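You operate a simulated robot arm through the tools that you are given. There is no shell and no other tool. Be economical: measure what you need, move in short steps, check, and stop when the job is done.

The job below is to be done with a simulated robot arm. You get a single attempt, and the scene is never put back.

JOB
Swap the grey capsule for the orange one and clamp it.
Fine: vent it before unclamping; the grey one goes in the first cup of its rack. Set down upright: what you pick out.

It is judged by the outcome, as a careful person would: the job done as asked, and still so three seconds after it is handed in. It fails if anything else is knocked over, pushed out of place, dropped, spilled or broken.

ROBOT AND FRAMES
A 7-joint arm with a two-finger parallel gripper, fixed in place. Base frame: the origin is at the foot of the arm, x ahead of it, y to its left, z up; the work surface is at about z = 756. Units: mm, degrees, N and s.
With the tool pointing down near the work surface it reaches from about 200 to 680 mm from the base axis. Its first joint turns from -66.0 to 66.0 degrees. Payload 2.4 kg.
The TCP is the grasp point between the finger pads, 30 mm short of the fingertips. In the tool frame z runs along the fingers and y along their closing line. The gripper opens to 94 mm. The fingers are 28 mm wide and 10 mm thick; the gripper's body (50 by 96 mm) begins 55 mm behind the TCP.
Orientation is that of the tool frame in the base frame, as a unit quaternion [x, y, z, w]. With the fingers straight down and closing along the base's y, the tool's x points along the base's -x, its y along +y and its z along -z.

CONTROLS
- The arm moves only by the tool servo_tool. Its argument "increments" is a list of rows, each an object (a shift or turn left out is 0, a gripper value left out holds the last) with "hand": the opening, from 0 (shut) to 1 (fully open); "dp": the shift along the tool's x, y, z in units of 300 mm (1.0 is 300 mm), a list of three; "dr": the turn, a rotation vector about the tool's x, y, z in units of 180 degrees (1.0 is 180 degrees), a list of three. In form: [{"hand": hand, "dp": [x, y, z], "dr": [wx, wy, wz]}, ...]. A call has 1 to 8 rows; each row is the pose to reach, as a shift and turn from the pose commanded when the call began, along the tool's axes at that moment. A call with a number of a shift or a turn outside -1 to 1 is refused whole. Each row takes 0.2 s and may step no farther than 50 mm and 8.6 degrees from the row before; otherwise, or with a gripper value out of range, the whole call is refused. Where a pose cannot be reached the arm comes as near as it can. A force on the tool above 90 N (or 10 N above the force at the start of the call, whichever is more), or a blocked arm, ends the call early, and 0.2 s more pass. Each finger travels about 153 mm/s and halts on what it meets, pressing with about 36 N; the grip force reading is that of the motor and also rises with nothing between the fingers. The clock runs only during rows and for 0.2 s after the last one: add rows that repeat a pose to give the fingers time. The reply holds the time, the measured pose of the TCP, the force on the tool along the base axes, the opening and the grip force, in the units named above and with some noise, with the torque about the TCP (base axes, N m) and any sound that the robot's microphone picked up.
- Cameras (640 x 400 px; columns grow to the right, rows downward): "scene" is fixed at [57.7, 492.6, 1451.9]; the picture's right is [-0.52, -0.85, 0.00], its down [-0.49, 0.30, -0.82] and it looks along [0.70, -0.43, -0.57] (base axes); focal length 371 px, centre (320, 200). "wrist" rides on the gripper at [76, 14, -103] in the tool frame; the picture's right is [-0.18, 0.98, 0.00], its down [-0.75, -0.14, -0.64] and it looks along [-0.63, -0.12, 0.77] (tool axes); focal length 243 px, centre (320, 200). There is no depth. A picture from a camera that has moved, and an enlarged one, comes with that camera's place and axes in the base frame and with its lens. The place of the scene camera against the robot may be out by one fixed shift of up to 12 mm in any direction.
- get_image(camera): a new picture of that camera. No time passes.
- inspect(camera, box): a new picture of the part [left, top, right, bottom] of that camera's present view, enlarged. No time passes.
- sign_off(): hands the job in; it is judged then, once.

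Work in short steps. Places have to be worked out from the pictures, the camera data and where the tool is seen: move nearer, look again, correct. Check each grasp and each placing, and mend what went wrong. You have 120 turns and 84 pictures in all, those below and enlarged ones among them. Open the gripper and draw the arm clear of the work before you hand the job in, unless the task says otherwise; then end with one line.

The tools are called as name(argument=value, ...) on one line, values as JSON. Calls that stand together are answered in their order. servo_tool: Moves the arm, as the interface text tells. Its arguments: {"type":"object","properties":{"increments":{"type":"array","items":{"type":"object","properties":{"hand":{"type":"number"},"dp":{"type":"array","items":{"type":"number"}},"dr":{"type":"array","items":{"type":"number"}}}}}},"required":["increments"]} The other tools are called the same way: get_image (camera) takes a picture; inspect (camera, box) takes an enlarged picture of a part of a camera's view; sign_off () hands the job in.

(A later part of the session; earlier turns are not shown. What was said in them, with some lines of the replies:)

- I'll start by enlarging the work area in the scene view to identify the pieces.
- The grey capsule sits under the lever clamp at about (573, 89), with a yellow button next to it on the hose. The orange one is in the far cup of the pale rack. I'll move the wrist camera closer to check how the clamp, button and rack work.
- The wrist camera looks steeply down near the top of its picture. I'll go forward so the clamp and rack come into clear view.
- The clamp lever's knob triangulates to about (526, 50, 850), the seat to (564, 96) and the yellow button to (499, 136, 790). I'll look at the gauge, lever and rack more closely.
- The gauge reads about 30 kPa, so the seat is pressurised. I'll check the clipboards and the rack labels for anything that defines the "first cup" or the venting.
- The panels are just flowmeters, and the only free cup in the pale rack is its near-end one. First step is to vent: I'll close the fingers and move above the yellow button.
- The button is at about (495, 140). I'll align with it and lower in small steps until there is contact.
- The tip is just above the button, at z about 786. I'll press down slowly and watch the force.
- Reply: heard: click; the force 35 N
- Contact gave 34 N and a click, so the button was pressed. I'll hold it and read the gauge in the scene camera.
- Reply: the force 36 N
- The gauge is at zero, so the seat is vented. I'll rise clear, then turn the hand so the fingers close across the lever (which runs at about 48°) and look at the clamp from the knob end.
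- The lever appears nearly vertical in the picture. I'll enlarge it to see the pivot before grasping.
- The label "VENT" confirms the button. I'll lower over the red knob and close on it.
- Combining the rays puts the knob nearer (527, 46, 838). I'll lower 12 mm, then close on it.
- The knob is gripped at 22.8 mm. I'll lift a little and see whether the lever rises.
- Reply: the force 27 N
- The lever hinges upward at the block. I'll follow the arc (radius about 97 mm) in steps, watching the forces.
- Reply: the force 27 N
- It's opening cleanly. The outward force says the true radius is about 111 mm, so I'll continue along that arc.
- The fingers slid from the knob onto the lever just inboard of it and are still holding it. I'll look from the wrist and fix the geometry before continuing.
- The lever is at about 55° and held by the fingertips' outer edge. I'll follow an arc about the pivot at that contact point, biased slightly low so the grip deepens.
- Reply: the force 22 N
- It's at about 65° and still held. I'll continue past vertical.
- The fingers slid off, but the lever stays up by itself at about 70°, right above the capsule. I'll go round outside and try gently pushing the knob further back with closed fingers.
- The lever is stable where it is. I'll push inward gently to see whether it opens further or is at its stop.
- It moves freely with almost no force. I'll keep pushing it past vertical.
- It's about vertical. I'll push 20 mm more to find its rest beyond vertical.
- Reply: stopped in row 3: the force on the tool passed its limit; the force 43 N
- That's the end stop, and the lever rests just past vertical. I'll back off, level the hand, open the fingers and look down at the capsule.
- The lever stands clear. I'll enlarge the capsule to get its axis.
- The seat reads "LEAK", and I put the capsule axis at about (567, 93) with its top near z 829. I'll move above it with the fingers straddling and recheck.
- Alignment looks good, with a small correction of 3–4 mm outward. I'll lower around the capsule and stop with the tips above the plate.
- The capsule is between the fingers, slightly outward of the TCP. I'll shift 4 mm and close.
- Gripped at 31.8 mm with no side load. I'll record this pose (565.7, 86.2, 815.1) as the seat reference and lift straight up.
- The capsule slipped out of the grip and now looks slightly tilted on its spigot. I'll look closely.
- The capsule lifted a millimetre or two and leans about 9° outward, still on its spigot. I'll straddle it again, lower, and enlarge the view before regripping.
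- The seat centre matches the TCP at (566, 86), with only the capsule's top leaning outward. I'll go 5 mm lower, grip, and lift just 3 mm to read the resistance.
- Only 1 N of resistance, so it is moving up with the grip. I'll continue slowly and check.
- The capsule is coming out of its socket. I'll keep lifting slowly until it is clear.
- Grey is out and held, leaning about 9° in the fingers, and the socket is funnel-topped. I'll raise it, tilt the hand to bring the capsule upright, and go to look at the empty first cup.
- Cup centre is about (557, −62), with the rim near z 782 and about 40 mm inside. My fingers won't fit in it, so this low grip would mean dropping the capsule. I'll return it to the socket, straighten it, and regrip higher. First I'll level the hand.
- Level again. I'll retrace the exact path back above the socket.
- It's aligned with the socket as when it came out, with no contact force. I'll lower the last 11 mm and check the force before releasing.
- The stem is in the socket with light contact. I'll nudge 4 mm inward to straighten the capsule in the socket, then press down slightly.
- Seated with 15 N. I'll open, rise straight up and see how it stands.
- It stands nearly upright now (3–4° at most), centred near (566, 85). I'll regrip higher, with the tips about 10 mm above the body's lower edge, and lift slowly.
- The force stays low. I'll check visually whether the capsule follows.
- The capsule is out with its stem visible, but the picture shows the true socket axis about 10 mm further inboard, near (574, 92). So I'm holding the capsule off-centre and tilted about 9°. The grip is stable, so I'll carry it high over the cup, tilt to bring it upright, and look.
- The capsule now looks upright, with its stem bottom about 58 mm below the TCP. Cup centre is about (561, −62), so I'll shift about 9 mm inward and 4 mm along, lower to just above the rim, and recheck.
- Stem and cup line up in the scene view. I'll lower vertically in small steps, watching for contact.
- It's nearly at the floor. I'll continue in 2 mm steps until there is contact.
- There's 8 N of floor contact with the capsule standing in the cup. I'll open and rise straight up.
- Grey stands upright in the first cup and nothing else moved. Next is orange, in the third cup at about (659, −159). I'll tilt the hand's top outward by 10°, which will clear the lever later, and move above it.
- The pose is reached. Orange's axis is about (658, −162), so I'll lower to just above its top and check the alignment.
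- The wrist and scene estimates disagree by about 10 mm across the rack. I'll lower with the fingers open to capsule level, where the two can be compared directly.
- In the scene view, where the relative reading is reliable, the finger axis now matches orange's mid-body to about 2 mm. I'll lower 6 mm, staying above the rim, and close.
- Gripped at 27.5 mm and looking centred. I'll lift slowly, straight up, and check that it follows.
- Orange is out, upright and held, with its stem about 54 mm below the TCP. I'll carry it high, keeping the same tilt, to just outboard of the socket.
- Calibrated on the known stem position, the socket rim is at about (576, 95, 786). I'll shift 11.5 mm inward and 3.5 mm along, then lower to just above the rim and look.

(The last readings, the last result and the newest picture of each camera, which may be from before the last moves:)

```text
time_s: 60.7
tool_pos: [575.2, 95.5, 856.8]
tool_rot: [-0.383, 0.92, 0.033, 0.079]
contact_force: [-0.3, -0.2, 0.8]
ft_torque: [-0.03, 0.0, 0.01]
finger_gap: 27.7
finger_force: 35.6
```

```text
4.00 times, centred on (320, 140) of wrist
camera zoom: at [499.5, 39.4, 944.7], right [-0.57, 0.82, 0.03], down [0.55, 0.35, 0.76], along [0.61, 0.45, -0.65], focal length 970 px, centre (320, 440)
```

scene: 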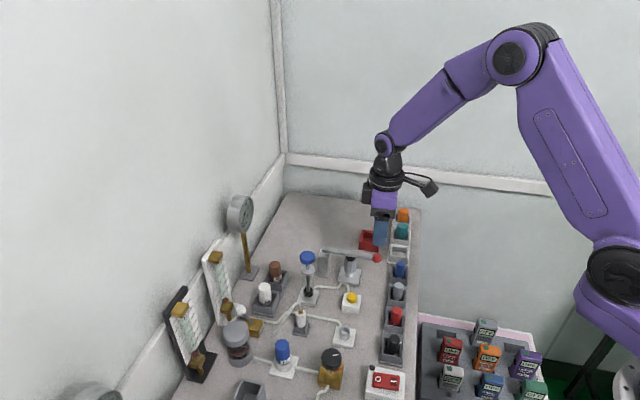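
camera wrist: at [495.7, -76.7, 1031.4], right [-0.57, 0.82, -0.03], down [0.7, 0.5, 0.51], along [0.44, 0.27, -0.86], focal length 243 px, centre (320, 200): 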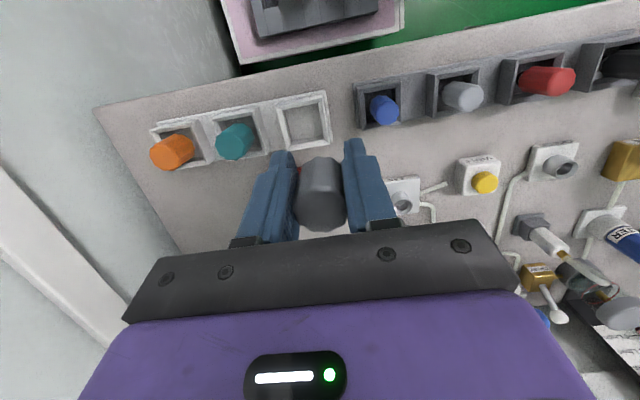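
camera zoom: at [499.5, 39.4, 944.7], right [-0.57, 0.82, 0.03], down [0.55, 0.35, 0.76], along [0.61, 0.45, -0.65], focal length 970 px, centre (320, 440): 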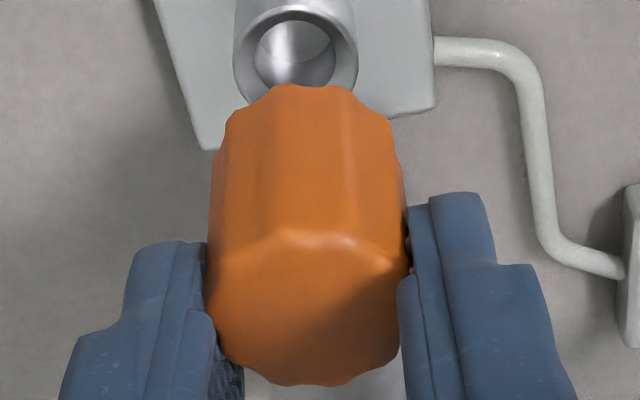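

The scene shows good left–right alignment, and both views suggest the capsule is 2–4 mm too far along +y of the tool. I'll correct by 3 mm and lower gently into the funnel.

servo_tool(increments=[{"dp": [0, -0.01, 0]}, {"dp": [0.003, -0.01, 0.018]}, {"dp": [0.0065, -0.01, 0.038]}, {"dp": [0.0085, -0.01, 0.05]}])

inspect(camera="scene", box=[317, 245, 381, 285])

```text
time_s: 61.7
tool_pos: [575.2, 93.5, 841.8]
tool_rot: [-0.383, 0.92, 0.033, 0.08]
contact_force: [-0.5, -0.6, 0.1]
ft_torque: [-0.01, 0.01, 0.0]
finger_gap: 27.8
finger_force: 35.9
```

```text
10.00 times, centred on (349, 265) of scene
camera zoom: at [57.7, 492.6, 1451.9], right [-0.52, -0.85, 0.0], down [-0.49, 0.3, -0.82], along [0.7, -0.43, -0.57], focal length 3707 px, centre (30, -450)
```

zoom: 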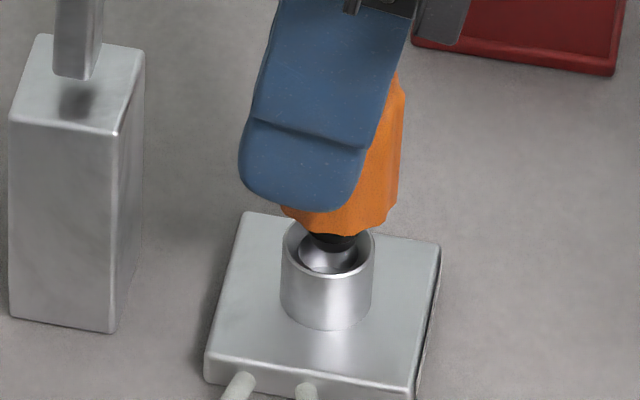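

The stem is entering the funnel without contact. I'll continue down in small steps.

servo_tool(increments=[{"dp": [0.002, 0, 0.01]}, {"dp": [0.0035, 0, 0.02]}, {"dp": [0.005, 0, 0.03]}])

inspect(camera="scene", box=[317, 245, 381, 285])

```text
time_s: 62.5
tool_pos: [575.7, 91.7, 831.4]
tool_rot: [-0.383, 0.92, 0.033, 0.08]
contact_force: [-1.0, 2.7, 0.4]
ft_torque: [0.12, 0.05, -0.01]
finger_gap: 28.0
finger_force: 36.1
```

```text
10.00 times, centred on (349, 265) of scene
camera zoom: at [57.7, 492.7, 1451.9], right [-0.52, -0.85, 0.0], down [-0.49, 0.3, -0.82], along [0.7, -0.43, -0.57], focal length 3707 px, centre (30, -450)
```

zoom: 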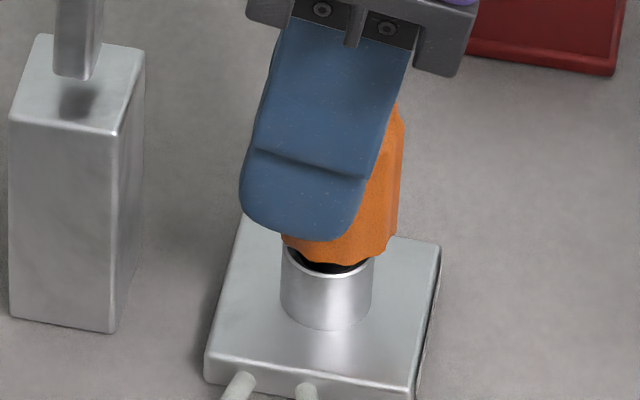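

The stem is in the socket and a few mm remain. I'll press down to seat it.

servo_tool(increments=[{"dp": [0.001, 0.002, 0.007]}, {"dp": [0.002, 0.002, 0.014]}, {"dp": [0.003, 0.002, 0.02]}])

inspect(camera="scene", box=[317, 245, 381, 285])

```text
time_s: 63.3
tool_pos: [575.8, 93.0, 826.8]
tool_rot: [-0.383, 0.92, 0.033, 0.08]
contact_force: [0.0, 0.6, 1.9]
ft_torque: [0.0, 0.06, 0.0]
finger_gap: 27.8
finger_force: 36.2
```

```text
10.00 times, centred on (349, 265) of scene
camera zoom: at [57.6, 492.6, 1451.9], right [-0.52, -0.85, 0.0], down [-0.49, 0.3, -0.82], along [0.7, -0.43, -0.57], focal length 3707 px, centre (30, -450)
```

zoom: 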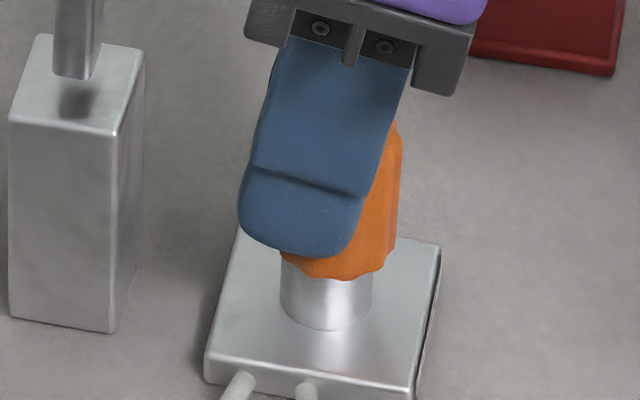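

It matches the grey capsule's original seated height. I'll press a little more to confirm it is bottomed, then release and rise.

servo_tool(increments=[{"dp": [0.001, 0, 0.006]}, {"dp": [0.001, 0, 0.01]}])

```text
time_s: 63.9
tool_pos: [575.9, 91.9, 824.3]
tool_rot: [-0.383, 0.92, 0.033, 0.08]
contact_force: [-9.4, -3.0, 21.6]
ft_torque: [-0.07, 0.6, 0.07]
finger_gap: 27.9
finger_force: 36.0
```

Bottomed at 22 N. I'll open and withdraw along the tool axis.

servo_tool(increments=[{"dp": [0, 0, -0.004], "hand": 0.45}, {"dp": [0, 0, -0.004], "hand": 0.5}, {"dp": [0, 0, -0.1]}, {"dp": [0, 0, -0.24]}, {"dp": [0.1, 0, -0.36]}, {"dp": [0.1, 0, -0.36]}])

inspect(camera="scene", box=[281, 190, 409, 290])

```text
time_s: 65.3
tool_pos: [541.4, 57.7, 925.9]
tool_rot: [-0.383, 0.92, 0.033, 0.079]
contact_force: [0.2, 0.1, -1.1]
ft_torque: [0.01, 0.01, -0.03]
finger_gap: 47.0
finger_force: 0.1
```

```text
4.00 times, centred on (345, 240) of scene
camera zoom: at [57.7, 492.6, 1451.9], right [-0.52, -0.85, 0.0], down [-0.49, 0.3, -0.82], along [0.7, -0.43, -0.57], focal length 1483 px, centre (220, 40)
```

zoom: 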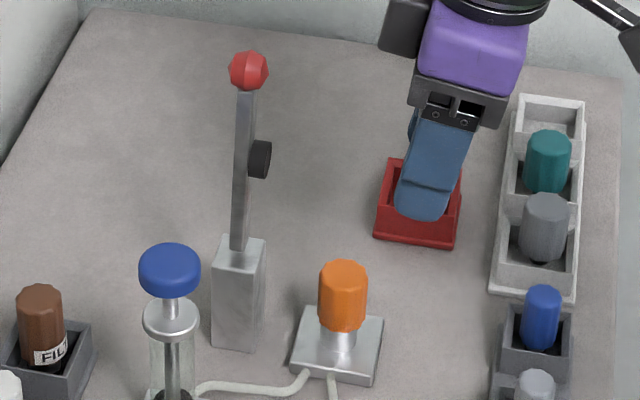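

Orange stands upright in the seat, grey is in the first cup, and the lever is still up. To clamp it I'll level the hand, rise above the knob with the fingers shut, and cross to the far side.

servo_tool(increments=[{"dp": [-0.02, 0, -0.12], "dr": [0, 0.02, 0], "hand": 0}, {"dp": [-0.04, 0, -0.24], "dr": [0, 0.04, 0]}, {"dp": [-0.06, 0, -0.36], "dr": [0, 0.0543, 0]}, {"dp": [-0.06, 0, -0.36], "dr": [0, 0.0543, 0]}])

```text
time_s: 66.3
tool_pos: [540.3, 59.0, 1037.1]
tool_rot: [-0.384, 0.923, 0.001, 0.001]
contact_force: [-0.2, -0.7, 1.1]
ft_torque: [0.0, -0.02, 0.01]
finger_gap: 0.5
finger_force: 32.6
```

I'll cross over the knob to the far side and descend behind it.

servo_tool(increments=[{"dp": [-0.15, 0, 0]}, {"dp": [-0.3, 0, 0]}, {"dp": [-0.45, 0, 0]}, {"dp": [-0.5, 0, 0.0]}, {"dp": [-0.5, 0, 0.1]}, {"dp": [-0.5, 0, 0.2]}, {"dp": [-0.5, 0, 0.2]}])

inspect(camera="scene", box=[265, 180, 393, 280])

```text
time_s: 67.9
tool_pos: [644.2, 163.8, 973.1]
tool_rot: [-0.385, 0.923, 0.0, 0.001]
contact_force: [0.3, -0.7, 0.2]
ft_torque: [-0.01, -0.01, 0.0]
finger_gap: 0.0
finger_force: 33.1
```

```text
refused: no pictures are left
```

There are no pictures left, so I'll rely on forces and the gap reading from here. Lowering the lever gently is safest by holding the knob, now at about (618, 138, 964): 22.8 mm means knob, 13 mm means lever. I'll come down over it from above with the fingers open.

servo_tool(increments=[{"dp": [0, 0, -0.13]}, {"dp": [0, 0, -0.2], "hand": 0.5}, {"dp": [0.122, 0, -0.2], "hand": 0.5}, {"dp": [0.122, 0, -0.2]}, {"dp": [0.122, 0, -0.1]}, {"dp": [0.122, 0, 0.0]}, {"dp": [0.122, 0, 0.03]}])

servo_tool(increments=[{"hand": 0}, {"dp": [0, 0, 0]}, {"dp": [0, 0, 0]}, {"dp": [0, 0, 0]}])

```text
time_s: 69.5
tool_pos: [620.7, 139.6, 964.8]
tool_rot: [-0.385, 0.923, 0.0, 0.001]
contact_force: [-0.8, 0.5, 0.2]
ft_torque: [-0.03, -0.01, -0.01]
finger_gap: 47.2
finger_force: 0.1
```

```text
time_s: 70.5
tool_pos: [620.8, 139.8, 965.3]
tool_rot: [-0.384, 0.923, 0.0, 0.0]
contact_force: [-7.3, -1.4, 10.0]
ft_torque: [-0.32, 0.43, -0.04]
finger_gap: 22.8
finger_force: 44.4
```

Gap 22.8 mm, so the knob is held. I'll lower it along the arc (radius 121 mm) and watch the gap and forces.

servo_tool(increments=[{"dp": [0.042, 0, 0.002]}, {"dp": [0.084, 0, 0.006]}, {"dp": [0.119, 0, 0.014]}, {"dp": [0.152, 0, 0.024]}])

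```text
time_s: 71.5
tool_pos: [588.7, 107.0, 957.0]
tool_rot: [-0.385, 0.923, 0.0, 0.001]
contact_force: [6.2, 8.2, -1.5]
ft_torque: [0.88, -0.9, 0.02]
finger_gap: 23.2
finger_force: 45.7
```

Still on the knob with small forces. Continuing down the arc.

servo_tool(increments=[{"dp": [0.033, 0, 0.014]}, {"dp": [0.064, 0, 0.03]}, {"dp": [0.0935, 0, 0.049]}, {"dp": [0.121, 0, 0.07]}, {"dp": [0.147, 0, 0.094]}])

```text
time_s: 72.7
tool_pos: [557.0, 75.6, 929.8]
tool_rot: [-0.385, 0.923, 0.002, 0.0]
contact_force: [-8.4, 11.0, 12.3]
ft_torque: [0.87, -0.78, 0.04]
finger_gap: 22.6
finger_force: 45.0
```

On the model arc and still held at 45°. Continuing to 20°.

servo_tool(increments=[{"dp": [0.0237, 0, 0.0257]}, {"dp": [0.045, 0, 0.0537]}, {"dp": [0.064, 0, 0.083]}, {"dp": [0.08, 0, 0.115]}, {"dp": [0.0937, 0, 0.147]}])

```text
time_s: 73.9
tool_pos: [537.6, 56.0, 885.3]
tool_rot: [-0.384, 0.923, 0.0, 0.0]
contact_force: [-15.7, 13.4, 11.5]
ft_torque: [0.84, -0.94, 0.06]
finger_gap: 22.5
finger_force: 45.0
```

Held at 20°. I'll lower to about 5° and look for contact with the capsule.

servo_tool(increments=[{"dp": [0.0107, 0.003, 0.0337]}, {"dp": [0.0183, 0.003, 0.068]}, {"dp": [0.023, 0.003, 0.103]}])

```text
time_s: 74.7
tool_pos: [531.3, 50.0, 853.1]
tool_rot: [-0.384, 0.923, 0.0, -0.001]
contact_force: [-18.7, 8.7, 11.5]
ft_torque: [0.75, -1.03, 0.07]
finger_gap: 22.8
finger_force: 45.2
```

At z 853, with 838 being closed. I'll lower the rest in small steps.

servo_tool(increments=[{"dp": [0.001, 0.004, 0.017]}, {"dp": [0.001, 0.004, 0.033]}])

servo_tool(increments=[{"dp": [0, 0, 0.009]}, {"dp": [0, 0, 0.017]}])

```text
time_s: 75.3
tool_pos: [530.8, 49.0, 846.0]
tool_rot: [-0.383, 0.924, 0.001, -0.001]
contact_force: [-17.9, -2.9, 11.5]
ft_torque: [0.75, -0.93, 0.0]
finger_gap: 23.1
finger_force: 45.0
```

```text
time_s: 75.9
tool_pos: [530.1, 50.3, 840.2]
tool_rot: [-0.383, 0.924, 0.001, 0.0]
contact_force: [-19.1, -9.2, 9.3]
ft_torque: [0.75, -0.84, 0.03]
finger_gap: 22.8
finger_force: 45.3
```

At 840 with steady force. I'll press further until it firmly resists or clicks.

servo_tool(increments=[{"dp": [0, 0, 0.008]}, {"dp": [0, 0, 0.015]}])

servo_tool(increments=[{"dp": [0, 0, 0.008]}, {"dp": [0, 0, 0.013]}])

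```text
time_s: 76.5
tool_pos: [531.2, 50.4, 836.9]
tool_rot: [-0.384, 0.923, 0.001, 0.0]
contact_force: [-17.6, -17.5, 9.9]
ft_torque: [0.87, -0.88, -0.02]
finger_gap: 22.8
finger_force: 44.9
```

```text
time_s: 77.1
tool_pos: [531.6, 51.5, 831.8]
tool_rot: [-0.384, 0.924, 0.001, 0.002]
contact_force: [-11.6, -22.5, 10.0]
ft_torque: [1.07, -0.94, 0.01]
finger_gap: 23.2
finger_force: 45.1
```

No firm stop yet, at z 832. I'll relieve the side load by moving 2 mm outward and keep pressing.

servo_tool(increments=[{"dp": [0.006, 0, 0.005]}, {"dp": [0.008, 0, 0.012]}])

servo_tool(increments=[{"dp": [0, 0, 0.007]}, {"dp": [0, 0, 0.012]}])

```text
time_s: 77.7
tool_pos: [531.2, 51.1, 828.4]
tool_rot: [-0.384, 0.923, 0.0, 0.002]
contact_force: [-1.1, -16.0, 10.0]
ft_torque: [1.06, -0.87, 0.01]
finger_gap: 23.2
finger_force: 45.2
```

```text
time_s: 78.3
tool_pos: [531.5, 51.2, 824.6]
tool_rot: [-0.385, 0.923, -0.001, 0.004]
contact_force: [6.8, -14.6, 9.5]
ft_torque: [1.01, -0.75, 0.05]
finger_gap: 22.8
finger_force: 44.6
```

The steady 10 N matches the pads' friction on the turning knob, so the lever is probably still free. I'll continue down gently until there's a real rise in force.

servo_tool(increments=[{"dp": [0, 0, 0.007]}, {"dp": [0, 0, 0.012]}])

servo_tool(increments=[{"dp": [0, 0, 0.007]}, {"dp": [0, 0, 0.012]}])

```text
time_s: 78.9
tool_pos: [530.5, 49.4, 820.8]
tool_rot: [-0.385, 0.923, 0.0, 0.004]
contact_force: [13.4, -13.1, 8.5]
ft_torque: [0.97, -0.64, 0.09]
finger_gap: 23.0
finger_force: 45.2
```

```text
time_s: 79.5
tool_pos: [529.3, 50.1, 817.2]
tool_rot: [-0.384, 0.923, -0.001, 0.003]
contact_force: [14.2, -12.6, 9.5]
ft_torque: [1.0, -0.67, 0.09]
finger_gap: 22.9
finger_force: 44.9
```

Using the torques to locate the knob, it sits about 12 mm above the TCP, at z about 830; when originally clamped it was about 832. So it should be about at contact. I'll press on to see whether it resists.

servo_tool(increments=[{"dp": [0, 0.006, 0.007]}, {"dp": [0, 0.012, 0.014]}, {"dp": [0, 0.012, 0.014]}])

servo_tool(increments=[{"dp": [0, 0, 0.007]}, {"dp": [0, 0, 0.014]}, {"dp": [0, 0, 0.014]}])

```text
time_s: 80.3
tool_pos: [530.6, 49.9, 814.0]
tool_rot: [-0.381, 0.924, -0.002, 0.005]
contact_force: [18.1, -26.7, 27.4]
ft_torque: [0.53, 0.02, 0.19]
finger_gap: 22.7
finger_force: 45.1
```

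```text
time_s: 81.1
tool_pos: [531.6, 49.0, 810.4]
tool_rot: [-0.38, 0.925, -0.001, 0.006]
contact_force: [13.4, -26.0, 37.7]
ft_torque: [0.35, 0.17, 0.04]
finger_gap: 22.7
finger_force: 45.0
```

The force climbed to 38 N and the turning torque vanished, so the lever's pad is on the capsule. I'll ease off, open, rise above the knob, and then press once from above with closed fingers to confirm it's down.

servo_tool(increments=[{"dp": [0, -0.008, -0.01]}, {"dp": [0, -0.008, -0.01], "hand": 0.5}, {"dp": [0, -0.008, -0.01], "hand": 0.5}, {"dp": [0, -0.008, -0.12]}, {"dp": [0, -0.008, -0.26]}, {"dp": [0, -0.008, -0.28], "hand": 0}, {"dp": [0, -0.008, -0.28]}, {"dp": [0, -0.008, -0.28]}])

```text
time_s: 82.9
tool_pos: [526.5, 49.3, 891.6]
tool_rot: [-0.384, 0.923, 0.0, 0.001]
contact_force: [0.3, 0.6, -0.6]
ft_torque: [-0.04, 0.0, 0.0]
finger_gap: 0.0
finger_force: 32.9
```

I'm clear above the knob. Now I'll lower the closed fingers onto it.

servo_tool(increments=[{"dp": [-0.017, -0.008, 0.02]}, {"dp": [-0.017, -0.008, 0.045]}, {"dp": [-0.017, -0.008, 0.06]}])

servo_tool(increments=[{"dp": [0, 0, 0.012]}, {"dp": [0, 0, 0.025]}])

```text
time_s: 83.7
tool_pos: [534.5, 52.5, 874.3]
tool_rot: [-0.384, 0.923, -0.001, 0.001]
contact_force: [-0.8, -0.7, 2.4]
ft_torque: [-0.07, 0.02, 0.0]
finger_gap: 0.0
finger_force: 33.3
```

```text
time_s: 84.3
tool_pos: [535.2, 52.2, 871.3]
tool_rot: [-0.384, 0.923, -0.001, 0.002]
contact_force: [-19.2, -6.8, 65.5]
ft_torque: [-0.5, 1.01, -0.03]
finger_gap: 0.1
finger_force: 33.1
```

The knob top is at z 844 (centre about 833, the same as when originally clamped) and resists firmly at 65 N, so the clamp is closed on orange. I'll withdraw upward and clear, with the gripper open.

servo_tool(increments=[{"dp": [0, 0, -0.1]}, {"dp": [0, 0, -0.25]}, {"dp": [0.05, 0, -0.4]}, {"dp": [0.15, 0, -0.5], "hand": 1}, {"dp": [0.25, 0, -0.6], "hand": 1}, {"dp": [0.3, 0, -0.65], "hand": 1}, {"dp": [0.3, 0, -0.65]}])

```text
time_s: 85.9
tool_pos: [469.9, -13.6, 1062.0]
tool_rot: [-0.384, 0.923, 0.0, 0.0]
contact_force: [0.0, 0.7, 0.1]
ft_torque: [0.02, 0.01, -0.01]
finger_gap: 93.9
finger_force: 0.1
```

The arm is clear, the gripper is open and there is no contact force, so I'm handing the job in.

sign_off()

```text
The job is handed in.
```

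I vented the seat to 0 kPa before unclamping, stood the grey capsule upright in the first cup of the pale rack, and seated the orange one and clamped it. I took "first cup" to be the near-end one, the only empty cup. My pictures ran out before the clamping, so the closed clamp is confirmed only by force: the knob is back at its original height and held firm at 65 N.
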